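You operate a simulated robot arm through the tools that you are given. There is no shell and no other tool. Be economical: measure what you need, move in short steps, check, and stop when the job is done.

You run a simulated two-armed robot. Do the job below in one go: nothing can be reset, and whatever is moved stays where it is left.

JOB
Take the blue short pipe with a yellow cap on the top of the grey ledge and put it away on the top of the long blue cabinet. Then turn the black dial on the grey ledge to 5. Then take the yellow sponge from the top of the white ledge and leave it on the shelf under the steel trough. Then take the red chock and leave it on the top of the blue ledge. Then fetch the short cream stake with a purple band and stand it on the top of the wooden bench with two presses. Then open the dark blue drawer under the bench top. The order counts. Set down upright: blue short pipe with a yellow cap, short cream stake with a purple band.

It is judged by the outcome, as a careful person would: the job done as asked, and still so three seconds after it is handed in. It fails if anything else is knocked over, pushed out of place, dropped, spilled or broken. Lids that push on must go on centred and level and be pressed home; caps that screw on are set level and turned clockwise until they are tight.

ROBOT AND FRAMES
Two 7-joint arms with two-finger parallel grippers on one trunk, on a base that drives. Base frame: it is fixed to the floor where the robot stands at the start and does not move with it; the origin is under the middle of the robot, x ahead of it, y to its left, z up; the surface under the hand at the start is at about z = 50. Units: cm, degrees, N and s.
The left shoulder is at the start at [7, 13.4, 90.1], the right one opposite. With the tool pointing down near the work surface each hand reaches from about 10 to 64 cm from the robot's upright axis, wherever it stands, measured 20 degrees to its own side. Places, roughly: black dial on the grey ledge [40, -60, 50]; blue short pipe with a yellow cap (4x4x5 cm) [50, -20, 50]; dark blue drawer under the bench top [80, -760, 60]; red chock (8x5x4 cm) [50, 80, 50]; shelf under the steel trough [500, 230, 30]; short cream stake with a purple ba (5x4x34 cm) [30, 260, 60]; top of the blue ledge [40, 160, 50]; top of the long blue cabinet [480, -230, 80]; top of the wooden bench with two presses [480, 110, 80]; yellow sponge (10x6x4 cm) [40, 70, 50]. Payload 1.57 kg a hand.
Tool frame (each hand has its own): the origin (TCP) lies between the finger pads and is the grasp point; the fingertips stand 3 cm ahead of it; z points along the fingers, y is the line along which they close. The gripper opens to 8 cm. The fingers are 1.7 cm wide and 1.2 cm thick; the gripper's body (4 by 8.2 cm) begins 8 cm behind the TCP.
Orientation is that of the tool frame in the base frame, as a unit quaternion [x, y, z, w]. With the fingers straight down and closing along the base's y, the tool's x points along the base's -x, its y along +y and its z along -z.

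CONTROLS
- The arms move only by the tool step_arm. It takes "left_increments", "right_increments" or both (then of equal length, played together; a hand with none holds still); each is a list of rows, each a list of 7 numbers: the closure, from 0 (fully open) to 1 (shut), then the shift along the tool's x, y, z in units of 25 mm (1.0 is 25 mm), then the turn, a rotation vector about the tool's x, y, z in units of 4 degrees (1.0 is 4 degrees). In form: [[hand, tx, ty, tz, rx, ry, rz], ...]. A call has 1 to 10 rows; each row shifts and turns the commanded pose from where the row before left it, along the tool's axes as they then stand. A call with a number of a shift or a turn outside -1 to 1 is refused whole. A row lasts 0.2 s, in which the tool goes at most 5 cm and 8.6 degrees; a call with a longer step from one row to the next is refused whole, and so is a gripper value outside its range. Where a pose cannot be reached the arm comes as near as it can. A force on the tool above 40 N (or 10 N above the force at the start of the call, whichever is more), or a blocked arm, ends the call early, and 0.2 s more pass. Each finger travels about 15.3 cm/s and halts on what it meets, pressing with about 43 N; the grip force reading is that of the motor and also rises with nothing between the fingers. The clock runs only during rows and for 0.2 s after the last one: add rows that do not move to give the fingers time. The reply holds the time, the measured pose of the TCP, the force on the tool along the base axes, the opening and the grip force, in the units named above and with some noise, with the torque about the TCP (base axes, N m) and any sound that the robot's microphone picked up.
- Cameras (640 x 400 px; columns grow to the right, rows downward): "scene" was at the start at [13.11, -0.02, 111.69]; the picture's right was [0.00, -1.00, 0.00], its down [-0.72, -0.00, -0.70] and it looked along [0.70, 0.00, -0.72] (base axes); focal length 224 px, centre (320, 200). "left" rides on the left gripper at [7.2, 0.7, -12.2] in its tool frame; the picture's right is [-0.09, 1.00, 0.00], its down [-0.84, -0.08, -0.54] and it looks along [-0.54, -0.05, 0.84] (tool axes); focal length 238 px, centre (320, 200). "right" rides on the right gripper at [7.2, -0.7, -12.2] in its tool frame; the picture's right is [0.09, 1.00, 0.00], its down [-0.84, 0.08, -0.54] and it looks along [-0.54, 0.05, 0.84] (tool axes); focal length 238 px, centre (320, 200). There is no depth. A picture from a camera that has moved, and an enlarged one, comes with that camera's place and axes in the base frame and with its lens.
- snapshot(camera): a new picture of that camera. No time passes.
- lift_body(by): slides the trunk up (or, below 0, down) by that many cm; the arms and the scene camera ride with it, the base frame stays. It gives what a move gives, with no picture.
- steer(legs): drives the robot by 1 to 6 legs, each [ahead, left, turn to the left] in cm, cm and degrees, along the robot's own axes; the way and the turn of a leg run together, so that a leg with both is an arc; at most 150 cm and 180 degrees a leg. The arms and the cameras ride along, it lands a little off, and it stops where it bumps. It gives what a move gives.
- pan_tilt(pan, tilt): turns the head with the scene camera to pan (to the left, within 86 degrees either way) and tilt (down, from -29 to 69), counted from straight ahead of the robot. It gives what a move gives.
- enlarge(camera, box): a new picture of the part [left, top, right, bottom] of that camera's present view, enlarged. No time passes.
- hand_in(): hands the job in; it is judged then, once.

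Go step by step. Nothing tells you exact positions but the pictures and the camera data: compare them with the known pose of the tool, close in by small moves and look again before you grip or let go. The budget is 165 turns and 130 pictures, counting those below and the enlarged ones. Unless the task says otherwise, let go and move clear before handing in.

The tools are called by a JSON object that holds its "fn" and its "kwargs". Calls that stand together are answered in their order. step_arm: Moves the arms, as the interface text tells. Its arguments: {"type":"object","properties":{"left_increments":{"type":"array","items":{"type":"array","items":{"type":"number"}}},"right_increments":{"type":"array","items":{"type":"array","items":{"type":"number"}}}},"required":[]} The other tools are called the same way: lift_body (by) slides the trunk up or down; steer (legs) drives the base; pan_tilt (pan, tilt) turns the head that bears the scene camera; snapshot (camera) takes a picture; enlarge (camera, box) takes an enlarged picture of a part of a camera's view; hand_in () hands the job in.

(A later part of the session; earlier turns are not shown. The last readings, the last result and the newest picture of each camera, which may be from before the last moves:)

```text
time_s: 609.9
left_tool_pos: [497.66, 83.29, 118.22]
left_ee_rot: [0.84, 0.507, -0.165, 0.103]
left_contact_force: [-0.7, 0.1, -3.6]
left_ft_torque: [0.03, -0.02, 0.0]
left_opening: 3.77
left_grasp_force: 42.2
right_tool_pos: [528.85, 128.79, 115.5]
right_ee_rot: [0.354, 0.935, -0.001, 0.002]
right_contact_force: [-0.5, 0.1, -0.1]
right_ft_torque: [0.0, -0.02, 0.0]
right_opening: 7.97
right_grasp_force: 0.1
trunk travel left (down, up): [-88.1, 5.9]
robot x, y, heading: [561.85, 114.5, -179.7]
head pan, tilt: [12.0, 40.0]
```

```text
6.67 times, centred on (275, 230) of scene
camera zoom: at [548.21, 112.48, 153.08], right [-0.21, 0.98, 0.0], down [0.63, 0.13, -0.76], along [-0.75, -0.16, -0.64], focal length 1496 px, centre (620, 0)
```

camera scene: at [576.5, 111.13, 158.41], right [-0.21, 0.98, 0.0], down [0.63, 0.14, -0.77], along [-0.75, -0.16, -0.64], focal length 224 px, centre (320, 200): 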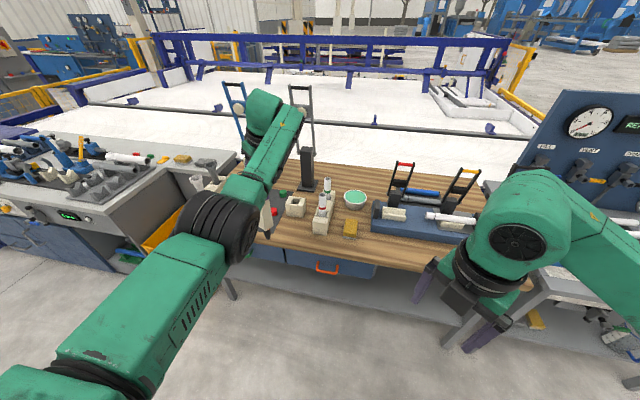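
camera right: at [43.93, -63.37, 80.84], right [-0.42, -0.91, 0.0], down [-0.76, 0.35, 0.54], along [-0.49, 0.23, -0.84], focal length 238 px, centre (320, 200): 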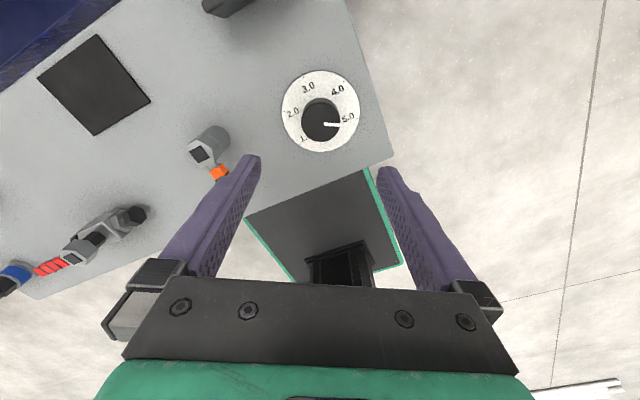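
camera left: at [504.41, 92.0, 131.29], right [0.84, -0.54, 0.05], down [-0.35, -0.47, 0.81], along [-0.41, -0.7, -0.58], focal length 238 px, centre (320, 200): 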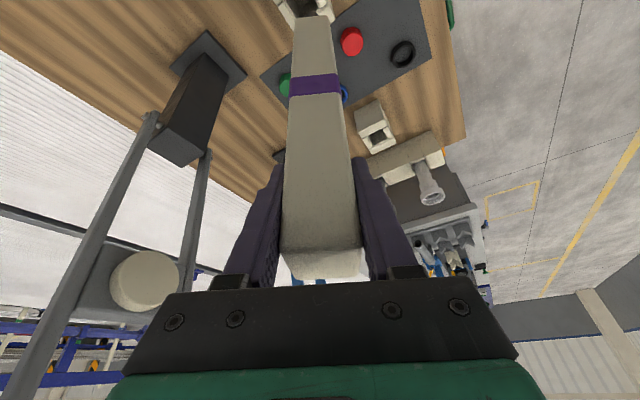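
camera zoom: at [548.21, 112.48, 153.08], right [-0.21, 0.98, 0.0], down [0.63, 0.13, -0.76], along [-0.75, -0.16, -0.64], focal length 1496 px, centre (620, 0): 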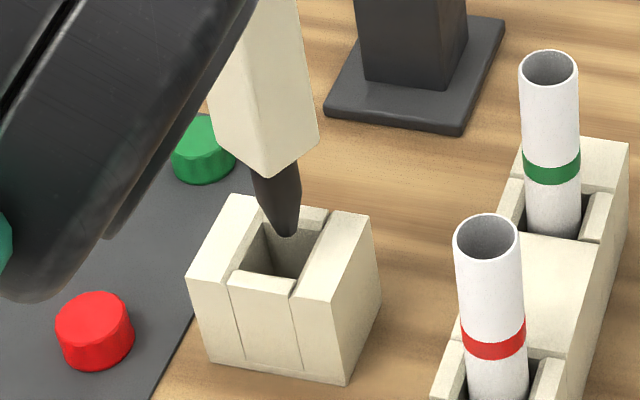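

The pin is over the hole now. A small +0.4 cm nudge, then I'll lower it in.

{"fn": "step_arm", "kwargs": {"left_increments": [[1, 0.05, 0.15, -0.03, 0, 0, 0], [1, 0, 0, 0, 0, 0, 0]]}}

{"fn": "lift_body", "kwargs": {"by": -1.8}}

{"fn": "enlarge", "kwargs": {"camera": "scene", "box": [235, 200, 315, 260]}}

```text
time_s: 610.5
left_tool_pos: [497.59, 83.14, 118.22]
left_ee_rot: [0.84, 0.507, -0.165, 0.102]
left_contact_force: [-0.1, 0.4, -3.4]
left_ft_torque: [-0.01, 0.01, 0.03]
left_opening: 3.79
left_grasp_force: 43.3
left hand out of reach, approached as far as the arm can: row 1
right_tool_pos: [528.99, 128.69, 115.52]
right_ee_rot: [0.353, 0.936, -0.001, 0.001]
right_contact_force: [-0.2, 0.0, 0.4]
right_ft_torque: [-0.05, 0.04, 0.03]
right_opening: 8.01
right_grasp_force: 0.1
trunk travel left (down, up): [-88.1, 5.9]
robot x, y, heading: [561.73, 114.14, -180.0]
head pan, tilt: [12.0, 40.0]
```

```text
time_s: 611.2
left_tool_pos: [497.76, 83.17, 116.47]
left_ee_rot: [0.84, 0.507, -0.164, 0.103]
left_contact_force: [-0.1, 0.3, -3.5]
left_ft_torque: [0.01, 0.0, -0.05]
left_opening: 3.8
left_grasp_force: 43.2
right_tool_pos: [528.83, 128.67, 113.75]
right_ee_rot: [0.354, 0.935, -0.002, 0.001]
right_contact_force: [-0.7, -0.3, 0.2]
right_ft_torque: [-0.02, -0.03, 0.02]
right_opening: 8.01
right_grasp_force: 0.1
trunk travel left (down, up): [-86.3, 7.7]
robot x, y, heading: [561.66, 114.4, -179.7]
head pan, tilt: [12.0, 40.0]
```

```text
6.67 times, centred on (275, 230) of scene
camera zoom: at [548.29, 112.49, 151.29], right [-0.21, 0.98, 0.0], down [0.63, 0.13, -0.77], along [-0.75, -0.16, -0.64], focal length 1496 px, centre (620, 0)
```

zoom: 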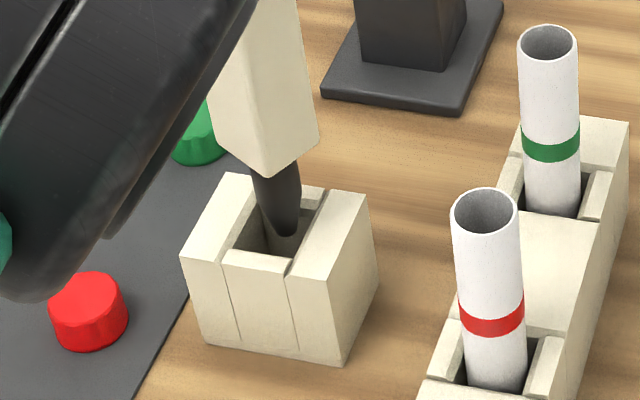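

{"fn": "lift_body", "kwargs": {"by": -1.2}}

{"fn": "lift_body", "kwargs": {"by": -0.8}}

{"fn": "lift_body", "kwargs": {"by": -0.6}}

{"fn": "enlarge", "kwargs": {"camera": "scene", "box": [235, 200, 315, 260]}}

```text
time_s: 611.8
left_tool_pos: [497.7, 83.12, 115.31]
left_ee_rot: [0.84, 0.507, -0.165, 0.103]
left_contact_force: [-0.3, 0.2, -2.6]
left_ft_torque: [0.01, -0.01, 0.03]
left_opening: 3.79
left_grasp_force: 42.9
right_tool_pos: [528.85, 128.66, 112.54]
right_ee_rot: [0.352, 0.936, -0.002, 0.002]
right_contact_force: [-0.9, -0.2, -0.5]
right_ft_torque: [0.02, 0.02, -0.01]
right_opening: 8.02
right_grasp_force: 0.0
trunk travel left (down, up): [-85.1, 8.9]
robot x, y, heading: [561.73, 114.3, -179.9]
head pan, tilt: [12.0, 40.0]
```

```text
time_s: 612.4
left_tool_pos: [497.73, 83.07, 114.49]
left_ee_rot: [0.84, 0.507, -0.166, 0.102]
left_contact_force: [1.0, 0.5, -3.5]
left_ft_torque: [0.0, -0.02, -0.03]
left_opening: 3.76
left_grasp_force: 42.9
right_tool_pos: [528.97, 128.82, 111.77]
right_ee_rot: [0.354, 0.935, -0.002, 0.002]
right_contact_force: [0.0, 0.3, 0.4]
right_ft_torque: [0.04, -0.01, -0.02]
right_opening: 7.99
right_grasp_force: 0.0
trunk travel left (down, up): [-84.3, 9.7]
robot x, y, heading: [561.82, 114.79, -179.6]
head pan, tilt: [12.0, 40.0]
```

```text
time_s: 612.9
left_tool_pos: [497.69, 83.09, 113.88]
left_ee_rot: [0.84, 0.507, -0.165, 0.103]
left_contact_force: [0.1, 0.2, -3.3]
left_ft_torque: [0.01, 0.05, -0.03]
left_opening: 3.78
left_grasp_force: 43.4
right_tool_pos: [528.86, 128.71, 111.13]
right_ee_rot: [0.354, 0.935, -0.001, 0.003]
right_contact_force: [-0.8, 0.2, -0.5]
right_ft_torque: [0.02, -0.03, 0.03]
right_opening: 8.0
right_grasp_force: 0.0
trunk travel left (down, up): [-83.7, 10.3]
robot x, y, heading: [562.03, 113.92, -179.9]
head pan, tilt: [12.0, 40.0]
```

```text
6.67 times, centred on (275, 230) of scene
camera zoom: at [548.28, 112.49, 148.69], right [-0.21, 0.98, 0.0], down [0.63, 0.13, -0.77], along [-0.75, -0.16, -0.64], focal length 1496 px, centre (620, 0)
```

zoom: 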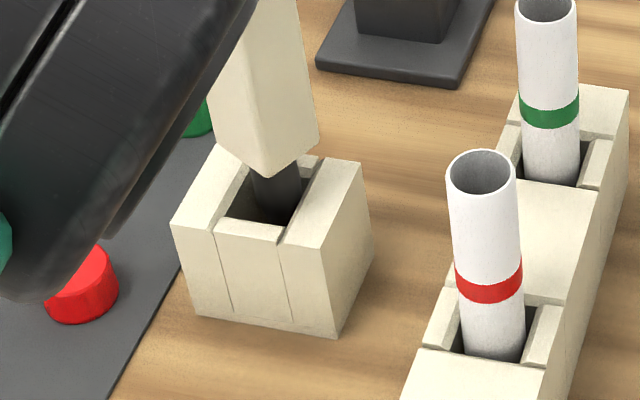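

{"fn": "lift_body", "kwargs": {"by": -0.6}}

{"fn": "lift_body", "kwargs": {"by": -0.5}}

{"fn": "lift_body", "kwargs": {"by": -0.4}}

```text
time_s: 613.5
left_tool_pos: [497.66, 83.12, 113.32]
left_ee_rot: [0.84, 0.507, -0.165, 0.102]
left_contact_force: [0.9, -0.7, -3.1]
left_ft_torque: [0.01, 0.02, -0.04]
left_opening: 3.76
left_grasp_force: 43.0
right_tool_pos: [528.94, 128.82, 110.6]
right_ee_rot: [0.353, 0.935, -0.002, 0.002]
right_contact_force: [0.0, -0.3, 0.3]
right_ft_torque: [0.03, -0.03, 0.03]
right_opening: 7.99
right_grasp_force: 0.0
trunk travel left (down, up): [-83.1, 10.9]
robot x, y, heading: [562.17, 114.38, -179.4]
head pan, tilt: [12.0, 40.0]
```

```text
time_s: 614.0
left_tool_pos: [497.7, 83.24, 112.77]
left_ee_rot: [0.84, 0.507, -0.165, 0.102]
left_contact_force: [0.0, 0.4, -3.2]
left_ft_torque: [0.04, -0.02, -0.04]
left_opening: 3.8
left_grasp_force: 43.2
right_tool_pos: [528.99, 128.8, 110.13]
right_ee_rot: [0.354, 0.935, -0.001, 0.001]
right_contact_force: [-0.5, -0.2, 0.5]
right_ft_torque: [-0.02, 0.02, 0.0]
right_opening: 8.02
right_grasp_force: 0.1
trunk travel left (down, up): [-82.6, 11.4]
robot x, y, heading: [561.81, 114.03, -179.8]
head pan, tilt: [12.0, 40.0]
```

```text
time_s: 614.5
left_tool_pos: [497.57, 83.1, 112.36]
left_ee_rot: [0.84, 0.506, -0.166, 0.102]
left_contact_force: [-0.1, -0.4, -3.2]
left_ft_torque: [0.03, -0.02, -0.02]
left_opening: 3.8
left_grasp_force: 43.1
right_tool_pos: [529.02, 128.82, 109.63]
right_ee_rot: [0.354, 0.935, -0.001, 0.001]
right_contact_force: [0.0, 0.0, 0.1]
right_ft_torque: [-0.01, 0.01, 0.06]
right_opening: 8.0
right_grasp_force: 0.1
trunk travel left (down, up): [-82.2, 11.8]
robot x, y, heading: [561.58, 114.2, -180.2]
head pan, tilt: [12.0, 40.0]
```

{"fn": "lift_body", "kwargs": {"by": -0.4}}

{"fn": "lift_body", "kwargs": {"by": -0.3}}

{"fn": "lift_body", "kwargs": {"by": -0.3}}

```text
time_s: 615.1
left_tool_pos: [497.71, 83.22, 111.93]
left_ee_rot: [0.84, 0.507, -0.166, 0.101]
left_contact_force: [-0.1, 0.1, -3.0]
left_ft_torque: [-0.01, 0.0, -0.01]
left_opening: 3.78
left_grasp_force: 43.2
right_tool_pos: [528.85, 128.68, 109.28]
right_ee_rot: [0.353, 0.936, -0.002, 0.001]
right_contact_force: [-0.9, 0.5, 0.1]
right_ft_torque: [-0.02, 0.01, 0.04]
right_opening: 8.01
right_grasp_force: 0.1
trunk travel left (down, up): [-81.8, 12.2]
robot x, y, heading: [561.83, 114.53, -179.8]
head pan, tilt: [12.0, 40.0]
```

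```text
time_s: 615.6
left_tool_pos: [497.71, 83.2, 111.68]
left_ee_rot: [0.84, 0.507, -0.167, 0.102]
left_contact_force: [-0.1, 0.0, -3.6]
left_ft_torque: [0.05, 0.01, 0.01]
left_opening: 3.79
left_grasp_force: 43.5
right_tool_pos: [529.02, 128.73, 109.01]
right_ee_rot: [0.353, 0.935, -0.002, 0.001]
right_contact_force: [0.1, 0.8, 0.3]
right_ft_torque: [-0.01, -0.02, 0.01]
right_opening: 8.0
right_grasp_force: 0.1
trunk travel left (down, up): [-81.5, 12.5]
robot x, y, heading: [562.12, 114.4, -180.1]
head pan, tilt: [12.0, 40.0]
```

```text
time_s: 616.1
left_tool_pos: [497.68, 83.09, 111.36]
left_ee_rot: [0.84, 0.507, -0.165, 0.101]
left_contact_force: [0.4, -0.8, -2.9]
left_ft_torque: [0.03, 0.02, 0.02]
left_opening: 3.76
left_grasp_force: 43.2
right_tool_pos: [528.88, 128.87, 108.69]
right_ee_rot: [0.354, 0.935, -0.001, 0.001]
right_contact_force: [0.1, 0.4, 0.7]
right_ft_torque: [0.0, 0.01, 0.03]
right_opening: 8.01
right_grasp_force: 0.0
trunk travel left (down, up): [-81.2, 12.8]
robot x, y, heading: [561.81, 114.21, -180.1]
head pan, tilt: [12.0, 40.0]
```

{"fn": "lift_body", "kwargs": {"by": -0.4}}

{"fn": "lift_body", "kwargs": {"by": -0.4}}

{"fn": "enlarge", "kwargs": {"camera": "scene", "box": [215, 170, 335, 260]}}

```text
time_s: 616.6
left_tool_pos: [497.72, 83.16, 110.96]
left_ee_rot: [0.84, 0.507, -0.166, 0.102]
left_contact_force: [0.2, 1.3, -3.3]
left_ft_torque: [-0.01, -0.01, 0.01]
left_opening: 3.81
left_grasp_force: 43.4
right_tool_pos: [528.9, 128.82, 108.29]
right_ee_rot: [0.354, 0.935, -0.002, 0.001]
right_contact_force: [0.6, -1.0, 0.2]
right_ft_torque: [0.02, 0.01, 0.02]
right_opening: 8.0
right_grasp_force: 0.0
trunk travel left (down, up): [-80.8, 13.2]
robot x, y, heading: [561.87, 114.48, -179.7]
head pan, tilt: [12.0, 40.0]
```

```text
time_s: 617.2
left_tool_pos: [497.7, 83.27, 110.73]
left_ee_rot: [0.84, 0.507, -0.165, 0.101]
left_contact_force: [-0.8, -1.1, -2.7]
left_ft_torque: [0.01, 0.02, -0.04]
left_opening: 3.78
left_grasp_force: 43.0
right_tool_pos: [528.96, 128.73, 107.72]
right_ee_rot: [0.354, 0.935, -0.002, 0.002]
right_contact_force: [-0.2, 0.0, -0.4]
right_ft_torque: [0.01, -0.02, 0.0]
right_opening: 8.0
right_grasp_force: 0.0
trunk travel left (down, up): [-80.4, 13.6]
robot x, y, heading: [561.86, 114.11, -180.1]
head pan, tilt: [12.0, 40.0]
```

```text
4.44 times, centred on (275, 215) of scene
camera zoom: at [548.33, 112.49, 145.4], right [-0.21, 0.98, 0.0], down [0.63, 0.13, -0.77], along [-0.75, -0.16, -0.64], focal length 997 px, centre (520, 133)
```

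zoom: 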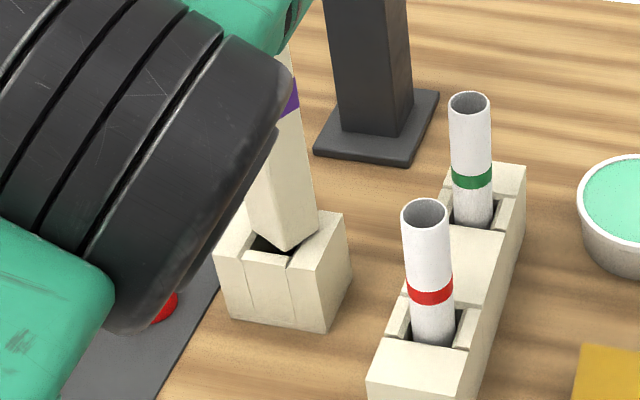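

{"fn": "lift_body", "kwargs": {"by": -0.3}}

{"fn": "lift_body", "kwargs": {"by": -0.3}}

{"fn": "lift_body", "kwargs": {"by": -0.3}}

```text
time_s: 617.7
left_tool_pos: [497.77, 83.15, 110.27]
left_ee_rot: [0.84, 0.508, -0.164, 0.101]
left_contact_force: [0.7, -0.4, -2.2]
left_ft_torque: [0.01, -0.05, 0.0]
left_opening: 3.8
left_grasp_force: 43.8
right_tool_pos: [528.98, 128.72, 107.63]
right_ee_rot: [0.353, 0.935, -0.002, 0.0]
right_contact_force: [-0.1, -0.1, -0.3]
right_ft_torque: [-0.02, 0.02, 0.03]
right_opening: 8.01
right_grasp_force: 0.1
trunk travel left (down, up): [-80.1, 13.9]
robot x, y, heading: [561.96, 114.32, -179.7]
head pan, tilt: [12.0, 40.0]
```

```text
time_s: 618.2
left_tool_pos: [497.8, 83.28, 110.45]
left_ee_rot: [0.839, 0.507, -0.168, 0.102]
left_contact_force: [0.6, -1.6, 9.2]
left_ft_torque: [-0.01, 0.07, -0.02]
left_opening: 3.8
left_grasp_force: 43.0
right_tool_pos: [529.12, 128.81, 107.26]
right_ee_rot: [0.354, 0.935, -0.002, 0.001]
right_contact_force: [0.5, -0.4, 0.3]
right_ft_torque: [0.02, 0.01, -0.04]
right_opening: 8.02
right_grasp_force: 0.1
trunk travel left (down, up): [-79.8, 14.2]
robot x, y, heading: [561.21, 114.27, -179.6]
head pan, tilt: [12.0, 40.0]
```

```text
time_s: 618.7
left_tool_pos: [498.06, 83.17, 110.34]
left_ee_rot: [0.839, 0.506, -0.172, 0.101]
left_contact_force: [-4.5, -2.5, 25.1]
left_ft_torque: [-0.48, 0.45, -0.02]
left_opening: 3.78
left_grasp_force: 42.9
right_tool_pos: [529.33, 128.85, 107.11]
right_ee_rot: [0.353, 0.935, -0.004, 0.0]
right_contact_force: [0.0, -0.1, -0.4]
right_ft_torque: [0.01, -0.01, 0.01]
right_opening: 8.03
right_grasp_force: 0.2
trunk travel left (down, up): [-79.5, 14.5]
robot x, y, heading: [561.83, 114.16, -179.9]
head pan, tilt: [12.0, 40.0]
```

{"fn": "lift_body", "kwargs": {"by": 0.4}}

{"fn": "step_arm", "kwargs": {"left_increments": [[0.85, 0, 0, 0, 0, 0, 0], [0.7, 0, 0, 0, 0, 0, 0], [0.55, 0, 0, 0, 0, 0, 0], [0.45, 0, 0, 0, 0, 0, 0], [0.3, 0, 0, 0, 0, 0, 0], [0.2, 0, 0, 0, 0, 0, 0], [0.1, 0, 0, 0, 0, 0, 0], [0, 0, 0, 0, 0, 0, 0]]}}

{"fn": "snapshot", "kwargs": {"camera": "left"}}

```text
time_s: 619.2
left_tool_pos: [497.9, 83.3, 110.2]
left_ee_rot: [0.839, 0.507, -0.168, 0.102]
left_contact_force: [-6.9, -3.1, 16.3]
left_ft_torque: [-0.62, 1.2, 0.01]
left_opening: 3.79
left_grasp_force: 43.3
right_tool_pos: [529.16, 128.82, 107.42]
right_ee_rot: [0.353, 0.935, -0.003, 0.001]
right_contact_force: [-0.1, 0.2, 0.9]
right_ft_torque: [0.0, 0.02, 0.0]
right_opening: 8.01
right_grasp_force: 0.1
trunk travel left (down, up): [-79.9, 14.1]
robot x, y, heading: [561.69, 114.28, -180.0]
head pan, tilt: [12.0, 40.0]
```

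```text
time_s: 621.0
left_tool_pos: [497.88, 83.31, 110.1]
left_ee_rot: [0.839, 0.507, -0.166, 0.103]
left_contact_force: [0.5, 0.7, -0.1]
left_ft_torque: [-0.03, -0.01, -0.05]
left_opening: 8.02
left_grasp_force: 0.2
right_tool_pos: [529.05, 128.77, 107.43]
right_ee_rot: [0.353, 0.935, -0.002, 0.001]
right_contact_force: [0.0, -0.7, 0.4]
right_ft_torque: [0.01, 0.0, 0.0]
right_opening: 8.0
right_grasp_force: 0.0
trunk travel left (down, up): [-79.9, 14.1]
robot x, y, heading: [561.63, 114.4, -179.9]
head pan, tilt: [12.0, 40.0]
```

```text
5 pictures are left
camera left: at [503.59, 92.95, 118.78], right [0.84, -0.54, 0.04], down [-0.33, -0.46, 0.82], along [-0.42, -0.7, -0.57], focal length 238 px, centre (320, 200)
```

left: 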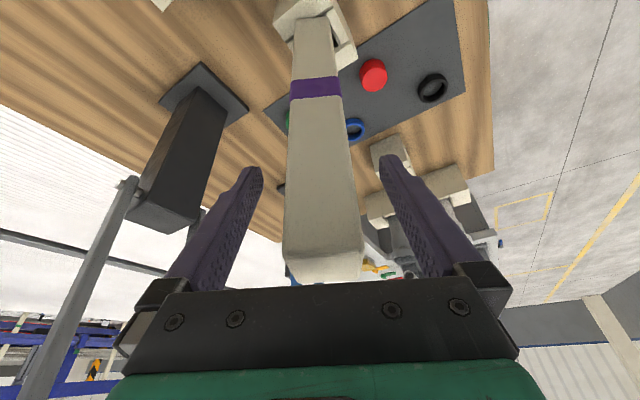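

The stake stands in its block. I'll raise straight up by the trunk, then back away.

{"fn": "lift_body", "kwargs": {"by": 13}}

{"fn": "steer", "kwargs": {"legs": [[-32, 0, 0]]}}

{"fn": "snapshot", "kwargs": {"camera": "scene"}}

```text
time_s: 622.6
left_tool_pos: [497.82, 83.29, 123.13]
left_ee_rot: [0.839, 0.508, -0.165, 0.102]
left_contact_force: [-0.2, -0.3, -0.3]
left_ft_torque: [0.02, 0.04, 0.02]
left_opening: 8.0
left_grasp_force: 0.2
right_tool_pos: [529.02, 128.78, 120.32]
right_ee_rot: [0.354, 0.935, -0.002, 0.001]
right_contact_force: [-0.6, 0.1, 0.7]
right_ft_torque: [0.01, -0.02, -0.02]
right_opening: 8.01
right_grasp_force: 0.2
trunk travel left (down, up): [-92.9, 1.1]
robot x, y, heading: [561.43, 114.19, -179.9]
head pan, tilt: [12.0, 40.0]
```

```text
time_s: 624.8
left_tool_pos: [529.86, 83.04, 123.01]
left_ee_rot: [0.839, 0.509, -0.165, 0.103]
left_contact_force: [-0.1, -0.1, -0.1]
left_ft_torque: [0.0, -0.08, -0.01]
left_opening: 8.0
left_grasp_force: 0.1
right_tool_pos: [560.89, 128.73, 120.21]
right_ee_rot: [0.351, 0.936, -0.001, 0.002]
right_contact_force: [0.3, 0.2, 1.0]
right_ft_torque: [0.0, -0.01, -0.02]
right_opening: 8.01
right_grasp_force: 0.0
trunk travel left (down, up): [-92.9, 1.1]
robot x, y, heading: [594.14, 114.4, -179.9]
head pan, tilt: [12.0, 40.0]
```

```text
4 pictures are left
camera scene: at [580.35, 112.58, 157.88], right [-0.21, 0.98, 0.0], down [0.63, 0.14, -0.76], along [-0.75, -0.16, -0.64], focal length 224 px, centre (320, 200)
```

scene: 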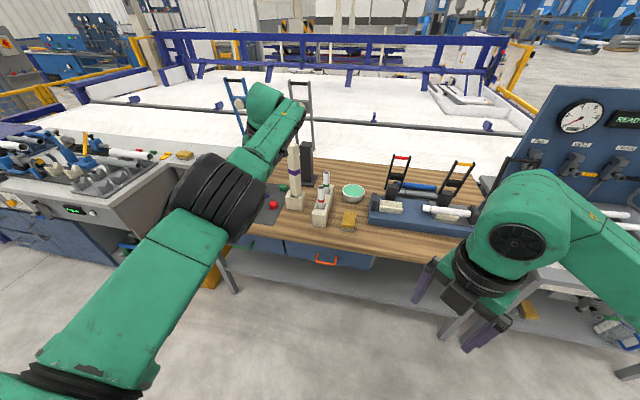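

The stake is standing upright. Last is the drawer near [80, -760]. I'll drive back by the southern route, saving my last pictures.

{"fn": "steer", "kwargs": {"legs": [[0, 0, 90], [150, 0, 0], [150, 0, 0], [150, 0, 0], [40, 0, 0], [0, 0, -90]]}}

{"fn": "lift_body", "kwargs": {"by": -40}}

```text
time_s: 656.0
left_tool_pos: [535.38, -405.94, 123.0]
left_ee_rot: [0.837, 0.512, -0.165, 0.102]
left_contact_force: [0.9, -0.4, 0.7]
left_ft_torque: [0.0, 0.02, -0.02]
left_opening: 7.99
left_grasp_force: 0.1
right_tool_pos: [566.22, -359.98, 120.44]
right_ee_rot: [0.349, 0.937, -0.002, 0.001]
right_contact_force: [-0.6, 0.0, 0.4]
right_ft_torque: [-0.03, -0.01, 0.02]
right_opening: 7.98
right_grasp_force: 0.1
trunk travel left (down, up): [-92.9, 1.1]
robot x, y, heading: [599.09, -373.57, -179.4]
head pan, tilt: [12.0, 40.0]
```

```text
time_s: 659.8
left_tool_pos: [535.54, -405.67, 83.21]
left_ee_rot: [0.836, 0.512, -0.166, 0.104]
left_contact_force: [0.8, 0.5, -0.8]
left_ft_torque: [0.01, -0.01, 0.0]
left_opening: 7.98
left_grasp_force: 0.2
right_tool_pos: [566.22, -359.92, 80.42]
right_ee_rot: [0.348, 0.937, -0.002, 0.001]
right_contact_force: [0.5, -0.3, 0.0]
right_ft_torque: [-0.02, 0.01, 0.0]
right_opening: 8.0
right_grasp_force: 0.0
trunk travel left (down, up): [-52.9, 41.1]
robot x, y, heading: [599.31, -373.67, -179.4]
head pan, tilt: [12.0, 40.0]
```

{"fn": "steer", "kwargs": {"legs": [[0, -7, -0.6], [150, 0, 0], [150, 0, 0], [150, 0, 0], [150, 0, 0], [72, 0, 0]]}}

{"fn": "steer", "kwargs": {"legs": [[0, 0, 90], [150, 0, 0], [100, 0, 0]]}}

{"fn": "pan_tilt", "kwargs": {"pan": 30, "tilt": 25}}

{"fn": "snapshot", "kwargs": {"camera": "scene"}}

```text
time_s: 692.4
left_tool_pos: [-134.32, -404.36, 83.08]
left_ee_rot: [0.839, 0.509, -0.163, 0.104]
left_contact_force: [17.2, 10.7, -10.6]
left_ft_torque: [0.24, -0.9, -0.57]
left_opening: 7.13
left_grasp_force: 0.2
right_tool_pos: [-103.39, -358.67, 80.39]
right_ee_rot: [0.352, 0.936, -0.004, 0.0]
right_contact_force: [-0.5, -0.1, -0.1]
right_ft_torque: [-0.01, -0.01, 0.02]
right_opening: 7.99
right_grasp_force: 0.0
trunk travel left (down, up): [-52.9, 41.1]
robot x, y, heading: [-70.42, -373.33, -179.6]
head pan, tilt: [12.0, 40.0]
```

```text
time_s: 693.3
left_tool_pos: [-133.84, -404.41, 83.05]
left_ee_rot: [0.84, 0.511, -0.16, 0.092]
left_contact_force: [1.8, 7.8, 0.8]
left_ft_torque: [0.22, 0.01, -0.5]
left_opening: 8.0
left_grasp_force: 0.0
right_tool_pos: [-103.8, -359.44, 80.35]
right_ee_rot: [0.339, 0.941, -0.002, 0.001]
right_contact_force: [1.2, -0.6, 0.8]
right_ft_torque: [0.02, 0.02, -0.01]
right_opening: 8.0
right_grasp_force: 0.1
trunk travel left (down, up): [-52.9, 41.1]
robot x, y, heading: [-70.51, -372.68, -178.0]
head pan, tilt: [12.0, 40.0]
stopped in leg 1: the force on the tool passed its limit at 50 N (the readings are from after the stop); the commanded pose is now the measured one
```

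```text
time_s: 694.1
left_tool_pos: [-133.85, -404.45, 82.95]
left_ee_rot: [0.839, 0.512, -0.16, 0.093]
left_contact_force: [3.1, 11.1, 2.7]
left_ft_torque: [0.3, 0.04, -0.64]
left_opening: 8.01
left_grasp_force: 0.0
right_tool_pos: [-103.74, -359.45, 80.34]
right_ee_rot: [0.338, 0.941, -0.004, 0.001]
right_contact_force: [-0.4, -0.7, -0.2]
right_ft_torque: [0.0, 0.0, -0.02]
right_opening: 8.0
right_grasp_force: 0.1
trunk travel left (down, up): [-52.9, 41.1]
robot x, y, heading: [-70.35, -373.0, -178.0]
head pan, tilt: [30.0, 25.0]
```

```text
3 pictures are left
camera scene: at [-83.31, -377.73, 120.26], right [-0.53, 0.85, 0.0], down [0.36, 0.22, -0.91], along [-0.77, -0.48, -0.42], focal length 224 px, centre (320, 200)
```

scene: 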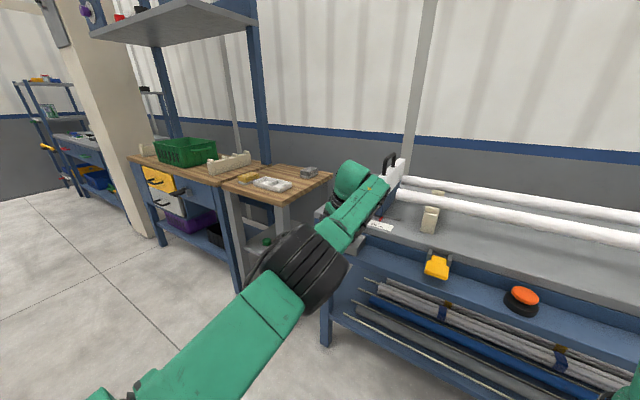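

The left hand touched the blue bench ahead. I'll back straight off it, then turn clear.

{"fn": "steer", "kwargs": {"legs": [[-32, 0, 0]]}}

{"fn": "steer", "kwargs": {"legs": [[0, 0, 88], [150, 0, 0], [60, 0, 0]]}}

```text
time_s: 696.2
left_tool_pos: [-101.99, -403.75, 82.91]
left_ee_rot: [0.838, 0.513, -0.16, 0.093]
left_contact_force: [0.6, -0.4, -0.4]
left_ft_torque: [-0.02, 0.0, -0.02]
left_opening: 7.97
left_grasp_force: 0.0
right_tool_pos: [-71.84, -358.58, 80.31]
right_ee_rot: [0.337, 0.941, -0.002, 0.002]
right_contact_force: [-0.6, 0.1, 0.0]
right_ft_torque: [0.01, 0.02, 0.0]
right_opening: 8.01
right_grasp_force: 0.1
trunk travel left (down, up): [-52.9, 41.1]
robot x, y, heading: [-38.73, -372.02, -178.2]
head pan, tilt: [30.0, 25.0]
```

```text
time_s: 710.4
left_tool_pos: [-8.07, -645.7, 82.86]
left_ee_rot: [0.246, 0.952, -0.049, 0.178]
left_contact_force: [-0.3, -0.7, -0.4]
left_ft_torque: [-0.03, 0.02, 0.02]
left_opening: 7.99
left_grasp_force: 0.1
right_tool_pos: [-52.41, -614.4, 80.35]
right_ee_rot: [-0.412, 0.911, 0.0, 0.004]
right_contact_force: [-0.6, 1.0, 0.4]
right_ft_torque: [-0.01, -0.01, 0.0]
right_opening: 8.0
right_grasp_force: 0.0
trunk travel left (down, up): [-52.9, 41.1]
robot x, y, heading: [-37.75, -581.38, -89.9]
head pan, tilt: [30.0, 25.0]
```

{"fn": "steer", "kwargs": {"legs": [[0, -45, 0], [140, 0, 0], [0, 0, 90]]}}

{"fn": "pan_tilt", "kwargs": {"pan": -15, "tilt": 25}}

{"fn": "snapshot", "kwargs": {"camera": "scene"}}

```text
time_s: 723.6
left_tool_pos: [-18.26, -691.7, 82.83]
left_ee_rot: [-0.503, 0.844, 0.092, 0.161]
left_contact_force: [0.8, 0.4, -0.9]
left_ft_torque: [0.02, -0.03, 0.02]
left_opening: 7.99
left_grasp_force: 0.0
right_tool_pos: [-49.3, -736.3, 80.46]
right_ee_rot: [0.937, -0.349, -0.001, -0.003]
right_contact_force: [-0.6, 0.1, -0.7]
right_ft_torque: [0.06, 0.01, -0.03]
right_opening: 8.01
right_grasp_force: 0.0
trunk travel left (down, up): [-52.9, 41.1]
robot x, y, heading: [-82.13, -722.26, 0.6]
head pan, tilt: [30.0, 25.0]
```

```text
time_s: 724.7
left_tool_pos: [-18.32, -691.8, 82.75]
left_ee_rot: [-0.502, 0.845, 0.092, 0.161]
left_contact_force: [-0.4, 0.2, 1.2]
left_ft_torque: [0.0, 0.02, 0.0]
left_opening: 8.01
left_grasp_force: 0.0
right_tool_pos: [-49.3, -736.35, 80.41]
right_ee_rot: [0.937, -0.349, -0.002, -0.003]
right_contact_force: [0.5, -0.3, 0.2]
right_ft_torque: [0.03, 0.0, -0.01]
right_opening: 7.98
right_grasp_force: 0.1
trunk travel left (down, up): [-52.9, 41.1]
robot x, y, heading: [-82.36, -722.2, 0.6]
head pan, tilt: [-15.0, 25.0]
```

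```text
2 pictures are left
camera scene: at [-68.28, -724.49, 120.24], right [-0.25, -0.97, 0.0], down [-0.41, 0.1, -0.91], along [0.88, -0.23, -0.42], focal length 224 px, centre (320, 200)
```

scene: 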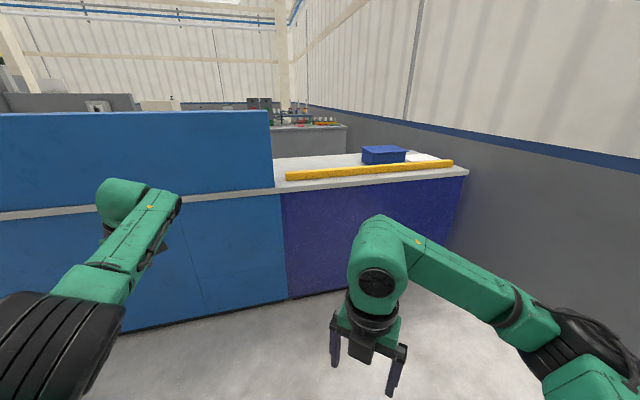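

This dark-blue section is the end of the bench, but my right arm hides part of its face. I'll lower that arm and take one clean look.

{"fn": "step_arm", "kwargs": {"right_increments": [[0, 0, 0, 1, 0, 0, 0], [0, 0, 0, 1, 0, 0, 0], [0, 0, 0, 1, 0, 0, 0], [0, 0, 0, 1, 0, 0, 0], [0, 0, 0, 1, 0, 0, 0], [0, 0, 0, 1, 0, 0, 0], [0, 0, 0, 1, 0, 0, 0], [0, 0, 0, 1, 0, 0, 0], [0, 0, 0, 1, 0, 0, 0], [0, 0, 0, 1, 0, 0, 0]]}}

{"fn": "steer", "kwargs": {"legs": [[0, -22, -0.6]]}}

{"fn": "lift_body", "kwargs": {"by": -20}}

{"fn": "pan_tilt", "kwargs": {"pan": -10, "tilt": 18}}

{"fn": "enlarge", "kwargs": {"camera": "scene", "box": [160, 80, 480, 280]}}

```text
time_s: 726.9
left_tool_pos: [-18.23, -691.72, 82.8]
left_ee_rot: [-0.503, 0.844, 0.091, 0.161]
left_contact_force: [0.3, -0.8, 0.5]
left_ft_torque: [0.0, -0.01, -0.01]
left_opening: 8.02
left_grasp_force: 0.0
right_tool_pos: [-49.35, -736.19, 55.25]
right_ee_rot: [0.937, -0.348, -0.002, -0.002]
right_contact_force: [0.7, 0.6, 0.6]
right_ft_torque: [0.04, -0.02, -0.03]
right_opening: 8.0
right_grasp_force: 0.0
trunk travel left (down, up): [-52.9, 41.1]
robot x, y, heading: [-81.95, -722.12, 0.9]
head pan, tilt: [-15.0, 25.0]
```

```text
time_s: 728.6
left_tool_pos: [-17.83, -714.69, 83.03]
left_ee_rot: [-0.498, 0.847, 0.09, 0.161]
left_contact_force: [0.2, -0.6, 0.2]
left_ft_torque: [-0.01, -0.01, 0.02]
left_opening: 7.99
left_grasp_force: 0.1
right_tool_pos: [-49.45, -758.66, 55.47]
right_ee_rot: [0.935, -0.354, -0.002, -0.002]
right_contact_force: [0.6, 0.4, -0.1]
right_ft_torque: [0.03, -0.02, 0.0]
right_opening: 8.0
right_grasp_force: 0.1
trunk travel left (down, up): [-52.9, 41.1]
robot x, y, heading: [-82.53, -744.23, -0.0]
head pan, tilt: [-15.0, 25.0]
```

```text
time_s: 730.8
left_tool_pos: [-17.99, -714.54, 62.8]
left_ee_rot: [-0.498, 0.847, 0.091, 0.161]
left_contact_force: [0.3, 0.5, 0.5]
left_ft_torque: [0.02, 0.0, 0.02]
left_opening: 7.98
left_grasp_force: 0.0
right_tool_pos: [-49.36, -758.58, 35.42]
right_ee_rot: [0.935, -0.354, -0.001, -0.002]
right_contact_force: [-0.3, -0.6, -0.2]
right_ft_torque: [0.02, 0.01, 0.03]
right_opening: 8.01
right_grasp_force: 0.1
trunk travel left (down, up): [-32.9, 61.1]
robot x, y, heading: [-81.82, -744.04, -0.2]
head pan, tilt: [-15.0, 25.0]
```

```text
time_s: 731.4
left_tool_pos: [-17.76, -714.56, 62.81]
left_ee_rot: [-0.498, 0.847, 0.091, 0.161]
left_contact_force: [0.2, -0.5, 0.0]
left_ft_torque: [-0.01, 0.0, 0.0]
left_opening: 8.0
left_grasp_force: 0.1
right_tool_pos: [-49.31, -758.63, 35.44]
right_ee_rot: [0.935, -0.355, -0.002, -0.001]
right_contact_force: [0.5, -0.5, 0.5]
right_ft_torque: [-0.02, 0.0, -0.03]
right_opening: 7.98
right_grasp_force: 0.0
trunk travel left (down, up): [-32.9, 61.1]
robot x, y, heading: [-82.33, -744.35, 0.1]
head pan, tilt: [-10.0, 18.0]
```

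```text
2.00 times, centred on (320, 180) of scene
camera zoom: at [-67.93, -746.02, 101.37], right [-0.18, -0.98, 0.0], down [-0.3, 0.05, -0.95], along [0.94, -0.17, -0.31], focal length 449 px, centre (320, 240)
```

zoom: 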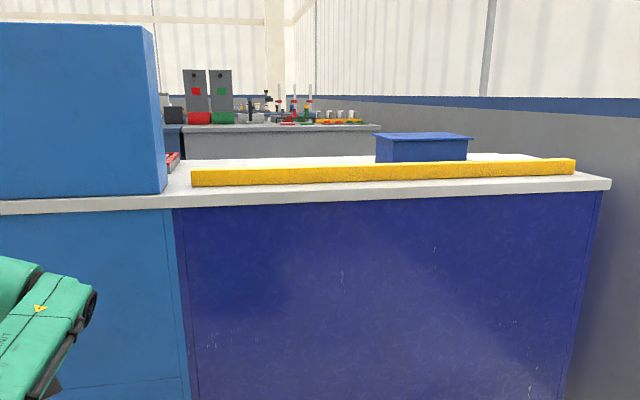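

The west face is just a back panel, so the drawer must face east. I'll go round to the aisle on that side, keeping clear of a pedal on the floor at about [128, -621].

{"fn": "lift_body", "kwargs": {"by": 40}}

{"fn": "steer", "kwargs": {"legs": [[22, 0, 0], [0, 0, 90], [150, 0, 0], [150, 0, 0], [72, 0, 0], [0, 0, -90]]}}

{"fn": "steer", "kwargs": {"legs": [[150, 0, 0], [106, 0, 0], [0, 0, 90]]}}

```text
time_s: 735.3
left_tool_pos: [-17.9, -714.65, 102.91]
left_ee_rot: [-0.498, 0.847, 0.09, 0.162]
left_contact_force: [0.2, 0.5, -0.1]
left_ft_torque: [0.02, 0.01, 0.0]
left_opening: 8.0
left_grasp_force: 0.0
right_tool_pos: [-49.38, -758.66, 75.33]
right_ee_rot: [0.935, -0.354, -0.002, -0.003]
right_contact_force: [1.6, 0.0, 0.8]
right_ft_torque: [-0.01, 0.0, -0.03]
right_opening: 7.99
right_grasp_force: 0.0
trunk travel left (down, up): [-72.9, 21.1]
robot x, y, heading: [-82.44, -743.9, -0.2]
head pan, tilt: [-10.0, 18.0]
```

```text
time_s: 762.1
left_tool_pos: [5.93, -345.18, 102.92]
left_ee_rot: [-0.49, 0.852, 0.09, 0.162]
left_contact_force: [1.0, -0.1, -0.3]
left_ft_torque: [-0.01, 0.0, 0.01]
left_opening: 8.0
left_grasp_force: 0.0
right_tool_pos: [-26.46, -388.53, 75.45]
right_ee_rot: [0.932, -0.364, -0.001, -0.002]
right_contact_force: [0.3, -0.1, 0.1]
right_ft_torque: [0.0, 0.02, -0.01]
right_opening: 7.99
right_grasp_force: 0.0
trunk travel left (down, up): [-72.9, 21.1]
robot x, y, heading: [-58.83, -373.56, -1.1]
head pan, tilt: [-10.0, 18.0]
```

```text
time_s: 778.4
left_tool_pos: [169.48, -314.0, 102.91]
left_ee_rot: [0.947, -0.263, -0.177, -0.053]
left_contact_force: [0.3, -0.3, 0.0]
left_ft_torque: [-0.03, 0.0, -0.01]
left_opening: 8.01
left_grasp_force: 0.1
right_tool_pos: [212.33, -346.99, 75.35]
right_ee_rot: [0.919, 0.395, -0.003, -0.001]
right_contact_force: [0.2, 0.1, 0.5]
right_ft_torque: [0.03, -0.02, -0.01]
right_opening: 8.01
right_grasp_force: 0.0
trunk travel left (down, up): [-72.9, 21.1]
robot x, y, heading: [197.19, -379.39, 88.0]
head pan, tilt: [-10.0, 18.0]
```

{"fn": "steer", "kwargs": {"legs": [[0, 6, 2], [-100, 0, 0], [-100, 0, 0], [-95, 0, 0]]}}

```text
time_s: 793.5
left_tool_pos: [163.62, -608.11, 102.8]
left_ee_rot: [0.952, -0.242, -0.179, -0.049]
left_contact_force: [-0.7, 0.1, -0.7]
left_ft_torque: [0.02, 0.0, -0.02]
left_opening: 7.98
left_grasp_force: 0.1
right_tool_pos: [207.93, -639.28, 75.37]
right_ee_rot: [0.909, 0.416, -0.004, 0.0]
right_contact_force: [0.6, 0.0, -0.3]
right_ft_torque: [0.02, 0.0, 0.01]
right_opening: 8.0
right_grasp_force: 0.2
trunk travel left (down, up): [-72.9, 21.1]
robot x, y, heading: [194.02, -672.36, 90.7]
head pan, tilt: [-10.0, 18.0]
```

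{"fn": "steer", "kwargs": {"legs": [[0, 26, -0.7], [-60, 0, 0], [-30, 0, 0]]}}

{"fn": "steer", "kwargs": {"legs": [[0, 0, 90]]}}

```text
time_s: 799.9
left_tool_pos: [137.86, -697.4, 102.82]
left_ee_rot: [0.951, -0.247, -0.177, -0.049]
left_contact_force: [0.6, -0.9, 0.1]
left_ft_torque: [0.0, -0.01, -0.02]
left_opening: 7.99
left_grasp_force: 0.1
right_tool_pos: [181.98, -728.85, 75.32]
right_ee_rot: [0.912, 0.41, -0.003, 0.0]
right_contact_force: [-0.2, 0.7, -0.5]
right_ft_torque: [0.0, 0.02, -0.05]
right_opening: 7.99
right_grasp_force: 0.1
trunk travel left (down, up): [-72.9, 21.1]
robot x, y, heading: [167.74, -761.8, 89.7]
head pan, tilt: [-10.0, 18.0]
```

```text
time_s: 804.2
left_tool_pos: [103.33, -791.49, 102.79]
left_ee_rot: [0.847, 0.499, -0.161, 0.091]
left_contact_force: [-0.2, 0.9, -0.1]
left_ft_torque: [0.02, -0.01, 0.01]
left_opening: 7.99
left_grasp_force: 0.1
right_tool_pos: [134.86, -747.46, 75.3]
right_ee_rot: [0.354, 0.935, -0.003, 0.001]
right_contact_force: [-0.9, -0.2, -0.6]
right_ft_torque: [-0.02, 0.01, -0.03]
right_opening: 8.0
right_grasp_force: 0.1
trunk travel left (down, up): [-72.9, 21.1]
robot x, y, heading: [167.6, -762.02, 180.5]
head pan, tilt: [-10.0, 18.0]
```

I'm facing the east side now. I'll shift a little right, lower the trunk and spend the last picture on the drawer front.

{"fn": "steer", "kwargs": {"legs": [[0, -13, -0.5]]}}

{"fn": "lift_body", "kwargs": {"by": -20}}

{"fn": "pan_tilt", "kwargs": {"pan": 10, "tilt": 45}}

{"fn": "snapshot", "kwargs": {"camera": "scene"}}

```text
time_s: 805.4
left_tool_pos: [103.18, -778.2, 102.84]
left_ee_rot: [0.849, 0.494, -0.161, 0.09]
left_contact_force: [0.6, -0.2, 0.0]
left_ft_torque: [0.0, 0.01, -0.04]
left_opening: 7.98
left_grasp_force: 0.1
right_tool_pos: [135.07, -734.32, 75.43]
right_ee_rot: [0.357, 0.934, -0.003, 0.001]
right_contact_force: [-0.4, -0.2, 0.1]
right_ft_torque: [0.03, 0.0, 0.01]
right_opening: 8.0
right_grasp_force: 0.0
trunk travel left (down, up): [-72.9, 21.1]
robot x, y, heading: [167.9, -748.73, 179.6]
head pan, tilt: [-10.0, 18.0]
```

```text
time_s: 807.6
left_tool_pos: [103.25, -778.15, 82.91]
left_ee_rot: [0.849, 0.495, -0.162, 0.09]
left_contact_force: [-0.1, 0.6, 0.3]
left_ft_torque: [0.0, 0.0, 0.0]
left_opening: 8.03
left_grasp_force: 0.1
right_tool_pos: [134.98, -734.28, 55.36]
right_ee_rot: [0.358, 0.934, -0.003, 0.002]
right_contact_force: [0.3, -0.5, 1.0]
right_ft_torque: [-0.05, 0.02, 0.0]
right_opening: 7.99
right_grasp_force: 0.0
trunk travel left (down, up): [-52.9, 41.1]
robot x, y, heading: [167.96, -748.41, 179.1]
head pan, tilt: [-10.0, 18.0]
```

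```text
time_s: 808.5
left_tool_pos: [103.24, -778.06, 82.75]
left_ee_rot: [0.849, 0.495, -0.161, 0.091]
left_contact_force: [0.6, -0.2, -0.1]
left_ft_torque: [0.0, 0.02, 0.03]
left_opening: 8.02
left_grasp_force: 0.1
right_tool_pos: [134.98, -734.23, 55.44]
right_ee_rot: [0.358, 0.934, -0.002, 0.002]
right_contact_force: [-0.2, 0.0, -0.1]
right_ft_torque: [-0.04, -0.03, 0.01]
right_opening: 8.0
right_grasp_force: 0.1
trunk travel left (down, up): [-52.9, 41.1]
robot x, y, heading: [167.88, -749.05, 179.6]
head pan, tilt: [10.0, 45.0]
```

```text
0 pictures are left
camera scene: at [154.69, -750.16, 117.19], right [-0.16, 0.99, 0.0], down [0.7, 0.12, -0.71], along [-0.7, -0.12, -0.71], focal length 224 px, centre (320, 200)
```

scene: 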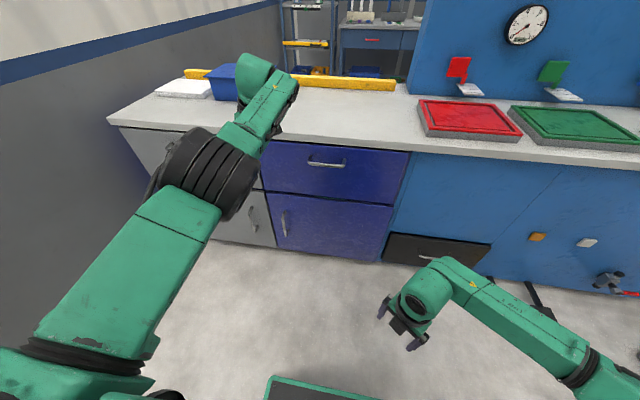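

Now I can see it: the dark-blue drawer is on this side, with a horizontal bar handle at about [88, -759, 68]. The face is at x ≈ 84. I'm out of pictures, so the rest goes by geometry and force. I'll line up the right hand and point the tool forward.

{"fn": "lift_body", "kwargs": {"by": 20}}

{"fn": "steer", "kwargs": {"legs": [[0, 24.5, 0.4]]}}

{"fn": "step_arm", "kwargs": {"right_increments": [[0, 0, 0, 0, 0, 0, -1], [0, 0, 0, 0, 0, 0, -1], [0, 0, 0, 0, 0, 0, -1], [0, 0, 0, 0, 0, 0, -1], [0, 0, 0, 0, 0, 0, -1], [0, 0, 0, 0, 0, 0, -1], [0, 0, 0, 0, 0, 0, -1], [0, 0, 0, 0, 0, 0, -1], [0, 0, 0, 0, 0, 0, -1], [0, 0, 0, 0, 0, 0, -1]]}}

{"fn": "step_arm", "kwargs": {"right_increments": [[0, 0, 0, 0, 0, 0, -0.5], [0, 0.7, 0, 0, 0, 0, 0], [0, 0.7, 0, 0, 0, 0, 0], [0, 0.7, 0, 0, 0, 0, 0], [0, 0.7, 0, 0, 0, 0, 0], [0, 0.7, 0, 0, 0, 0, 0], [0, 0.7, 0, 0, 0, 0, 0], [0, 0.7, 0, 0, 0, 0, 0], [0, 0, 0, 0, 0, 0, 0]]}}

```text
time_s: 810.7
left_tool_pos: [103.23, -778.2, 102.99]
left_ee_rot: [0.849, 0.496, -0.162, 0.09]
left_contact_force: [-0.1, 0.6, -1.0]
left_ft_torque: [-0.01, 0.03, 0.02]
left_opening: 7.99
left_grasp_force: 0.0
right_tool_pos: [134.98, -734.23, 75.4]
right_ee_rot: [0.357, 0.934, -0.003, 0.002]
right_contact_force: [0.3, 0.9, -0.6]
right_ft_torque: [-0.01, 0.02, -0.05]
right_opening: 7.99
right_grasp_force: 0.1
trunk travel left (down, up): [-72.9, 21.1]
robot x, y, heading: [167.64, -748.75, 179.5]
head pan, tilt: [10.0, 45.0]
```

```text
time_s: 812.5
left_tool_pos: [103.38, -803.05, 102.83]
left_ee_rot: [0.847, 0.498, -0.162, 0.091]
left_contact_force: [0.3, 0.7, 0.3]
left_ft_torque: [0.01, 0.02, -0.01]
left_opening: 8.01
left_grasp_force: 0.1
right_tool_pos: [134.89, -758.98, 75.46]
right_ee_rot: [0.355, 0.935, -0.004, 0.001]
right_contact_force: [-0.2, 0.6, 0.4]
right_ft_torque: [0.0, 0.0, 0.01]
right_opening: 8.03
right_grasp_force: 0.0
trunk travel left (down, up): [-72.9, 21.1]
robot x, y, heading: [167.84, -773.26, 180.1]
head pan, tilt: [10.0, 45.0]
```

```text
time_s: 814.7
left_tool_pos: [103.35, -803.24, 102.9]
left_ee_rot: [0.847, 0.498, -0.161, 0.09]
left_contact_force: [0.4, -0.7, -0.8]
left_ft_torque: [0.02, 0.0, -0.02]
left_opening: 7.99
left_grasp_force: 0.1
right_tool_pos: [134.84, -759.04, 75.3]
right_ee_rot: [0.012, 1.0, -0.003, 0.0]
right_contact_force: [-0.7, 0.0, 0.6]
right_ft_torque: [0.02, 0.02, 0.0]
right_opening: 7.98
right_grasp_force: 0.0
trunk travel left (down, up): [-72.9, 21.1]
robot x, y, heading: [167.54, -773.28, 180.2]
head pan, tilt: [10.0, 45.0]
```

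```text
time_s: 816.7
left_tool_pos: [103.36, -803.16, 102.84]
left_ee_rot: [0.847, 0.497, -0.162, 0.091]
left_contact_force: [-0.3, 0.2, -0.4]
left_ft_torque: [-0.01, 0.01, -0.01]
left_opening: 8.01
left_grasp_force: 0.1
right_tool_pos: [122.3, -759.19, 75.35]
right_ee_rot: [-0.005, 1.0, -0.003, 0.0]
right_contact_force: [0.9, -0.1, -0.7]
right_ft_torque: [0.0, -0.02, 0.0]
right_opening: 7.99
right_grasp_force: 0.1
trunk travel left (down, up): [-72.9, 21.1]
robot x, y, heading: [167.74, -773.4, 180.1]
head pan, tilt: [10.0, 45.0]
```

{"fn": "step_arm", "kwargs": {"right_increments": [[0, 0, 0, 0, 0, 1, 0], [0, 0, 0, 0, 0, 1, 0], [0, 0, 0, 0, 0, 1, 0], [0, 0, 0, 0, 0, 1, 0], [0, 0, 0, 0, 0, 1, 0], [0, 0, 0, 0, 0, 1, 0], [0, 0, 0, 0, 0, 1, 0], [0, 0, 0, 0, 0, 1, 0], [0, 0, 0, 0, 0, 1, 0], [0, 0, 0, 0, 0, 1, 0]]}}

{"fn": "step_arm", "kwargs": {"right_increments": [[0, 0, 0, 0, 0, 1, 0], [0, 0, 0, 0, 0, 1, 0], [0, 0, 0, 0, 0, 1, 0], [0, 0, 0, 0, 0, 1, 0], [0, 0, 0, 0, 0, 1, 0], [0, 0, 0, 0, 0, 1, 0], [0, 0, 0, 0, 0, 1, 0], [0, 0, 0, 0, 0, 1, 0]]}}

```text
time_s: 818.9
left_tool_pos: [103.36, -803.11, 102.76]
left_ee_rot: [0.847, 0.499, -0.161, 0.09]
left_contact_force: [0.0, 0.4, 0.4]
left_ft_torque: [0.01, -0.02, -0.01]
left_opening: 8.02
left_grasp_force: 0.1
right_tool_pos: [122.63, -759.28, 75.29]
right_ee_rot: [-0.003, 0.94, -0.005, -0.342]
right_contact_force: [0.1, 0.0, 0.3]
right_ft_torque: [0.02, 0.05, -0.01]
right_opening: 7.99
right_grasp_force: 0.1
trunk travel left (down, up): [-72.9, 21.1]
robot x, y, heading: [167.59, -772.88, 179.9]
head pan, tilt: [10.0, 45.0]
```

```text
time_s: 820.7
left_tool_pos: [103.33, -803.07, 102.81]
left_ee_rot: [0.847, 0.499, -0.161, 0.091]
left_contact_force: [0.5, -0.3, 0.9]
left_ft_torque: [-0.01, 0.02, -0.03]
left_opening: 8.0
left_grasp_force: 0.1
right_tool_pos: [122.51, -759.2, 75.43]
right_ee_rot: [-0.004, 0.94, -0.005, -0.342]
right_contact_force: [-0.1, -0.3, -0.5]
right_ft_torque: [0.02, 0.04, 0.02]
right_opening: 8.03
right_grasp_force: 0.0
right hand out of reach, approached as far as the arm can: row 1, 2, 3, 4, 5, 6, 7, 8
trunk travel left (down, up): [-72.9, 21.1]
robot x, y, heading: [167.72, -773.2, 180.3]
head pan, tilt: [10.0, 45.0]
```

{"fn": "step_arm", "kwargs": {"right_increments": [[0, 0.235, 0, 0.654, 0, 0, 0], [0, 0.235, 0, 0.654, 0, 0, 0], [0, 0.235, 0, 0.654, 0, 0, 0], [0, 0.235, 0, 0.654, 0, 0, 0], [0, 0.235, 0, 0.654, 0, 0, 0], [0, 0.235, 0, 0.654, 0, 0, 0], [0, 0.235, 0, 0.654, 0, 0, 0], [0, 0.235, 0, 0.654, 0, 0, 0]]}}

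{"fn": "step_arm", "kwargs": {"right_increments": [[0, 0, 0, 0, 0, 1, 0], [0, 0, 0, 0, 0, 1, 0], [0, 0, 0, 0, 0, 1, 0], [0, 0, 0, 0, 0, 1, 0], [0, 0, 0, 0, 0, 1, 0], [0, 0, 0, 0, 0, 1, 0], [0, 0, 0, 0, 0, 1, 0], [0, 0, 0, 0, 0, 1, 0]]}}

```text
time_s: 822.5
left_tool_pos: [103.27, -803.21, 102.74]
left_ee_rot: [0.847, 0.498, -0.161, 0.091]
left_contact_force: [0.3, 0.7, -0.7]
left_ft_torque: [-0.01, -0.02, 0.0]
left_opening: 8.01
left_grasp_force: 0.1
right_tool_pos: [110.5, -759.47, 68.33]
right_ee_rot: [-0.003, 0.94, -0.005, -0.341]
right_contact_force: [0.8, 0.3, -0.5]
right_ft_torque: [-0.01, 0.0, 0.04]
right_opening: 8.01
right_grasp_force: 0.0
trunk travel left (down, up): [-72.9, 21.1]
robot x, y, heading: [167.61, -773.32, 180.0]
head pan, tilt: [10.0, 45.0]
```

```text
time_s: 824.3
left_tool_pos: [103.24, -803.15, 102.85]
left_ee_rot: [0.847, 0.498, -0.162, 0.091]
left_contact_force: [0.2, -0.5, -0.3]
left_ft_torque: [-0.01, -0.03, 0.03]
left_opening: 7.99
left_grasp_force: 0.0
right_tool_pos: [110.56, -759.34, 68.47]
right_ee_rot: [-0.003, 0.928, -0.005, -0.374]
right_contact_force: [0.5, -0.3, -0.3]
right_ft_torque: [-0.02, 0.0, 0.02]
right_opening: 7.99
right_grasp_force: 0.0
right hand out of reach, approached as far as the arm can: row 2, 3, 4, 5, 6, 7, 8
trunk travel left (down, up): [-72.9, 21.1]
robot x, y, heading: [167.8, -773.53, 180.1]
head pan, tilt: [10.0, 45.0]
```

{"fn": "lift_body", "kwargs": {"by": -36}}

{"fn": "step_arm", "kwargs": {"right_increments": [[0, 0.69, 0, -0.72, 0, 0, 0], [0, 0.69, 0, -0.72, 0, 0, 0], [0, 0.69, 0, -0.72, 0, 0, 0], [0, 0.69, 0, -0.72, 0, 0, 0], [0, 0.69, 0, -0.72, 0, 0, 0], [0, 0.69, 0, -0.72, 0, 0, 0], [0, 0.69, 0, -0.72, 0, 0, 0], [0, 0.69, 0, -0.72, 0, 0, 0]]}}

{"fn": "step_arm", "kwargs": {"right_increments": [[0, 0, 0, 0, 0, 1, 0], [0, 0, 0, 0, 0, 1, 0], [0, 0, 0, 0, 0, 1, 0], [0, 0, 0, 0, 0, 1, 0], [0, 0, 0, 0, 0, 1, 0], [0, 0, 0, 0, 0, 1, 0], [0, 0, 0, 0, 0, 1, 0], [0, 0, 0, 0, 0, 1, 0], [0, 0, 0, 0, 0, 1, 0], [0, 0, 0, 0, 0, 1, 0]]}}

```text
time_s: 827.8
left_tool_pos: [103.38, -803.09, 66.79]
left_ee_rot: [0.847, 0.498, -0.161, 0.091]
left_contact_force: [-0.4, -0.4, 0.0]
left_ft_torque: [0.02, 0.04, 0.03]
left_opening: 8.02
left_grasp_force: 0.0
right_tool_pos: [110.46, -759.43, 32.36]
right_ee_rot: [-0.003, 0.928, -0.005, -0.373]
right_contact_force: [-0.2, 0.1, -1.0]
right_ft_torque: [-0.02, 0.03, 0.0]
right_opening: 8.01
right_grasp_force: 0.0
trunk travel left (down, up): [-36.9, 57.1]
robot x, y, heading: [167.82, -773.25, 179.9]
head pan, tilt: [10.0, 45.0]
```

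```text
time_s: 829.6
left_tool_pos: [103.38, -803.17, 66.86]
left_ee_rot: [0.847, 0.498, -0.162, 0.091]
left_contact_force: [0.0, -0.1, -0.4]
left_ft_torque: [-0.04, 0.0, 0.04]
left_opening: 8.0
left_grasp_force: 0.1
right_tool_pos: [110.56, -759.14, 52.34]
right_ee_rot: [-0.003, 0.927, -0.004, -0.375]
right_contact_force: [0.8, 0.2, 0.0]
right_ft_torque: [0.0, 0.0, -0.02]
right_opening: 8.02
right_grasp_force: 0.1
trunk travel left (down, up): [-36.9, 57.1]
robot x, y, heading: [167.63, -773.61, 179.8]
head pan, tilt: [10.0, 45.0]
```

```text
time_s: 831.8
left_tool_pos: [103.37, -803.25, 66.8]
left_ee_rot: [0.847, 0.498, -0.162, 0.09]
left_contact_force: [0.5, -0.4, -0.2]
left_ft_torque: [0.01, 0.01, 0.04]
left_opening: 7.97
left_grasp_force: 0.0
right_tool_pos: [110.81, -761.98, 52.58]
right_ee_rot: [-0.014, 0.877, -0.026, -0.479]
right_contact_force: [-0.1, -0.1, -0.3]
right_ft_torque: [0.0, -0.02, -0.02]
right_opening: 8.0
right_grasp_force: 0.0
right hand out of reach, approached as far as the arm can: row 4, 5, 6, 7, 8, 9, 10
trunk travel left (down, up): [-36.9, 57.1]
robot x, y, heading: [167.77, -773.07, 180.1]
head pan, tilt: [10.0, 45.0]
```

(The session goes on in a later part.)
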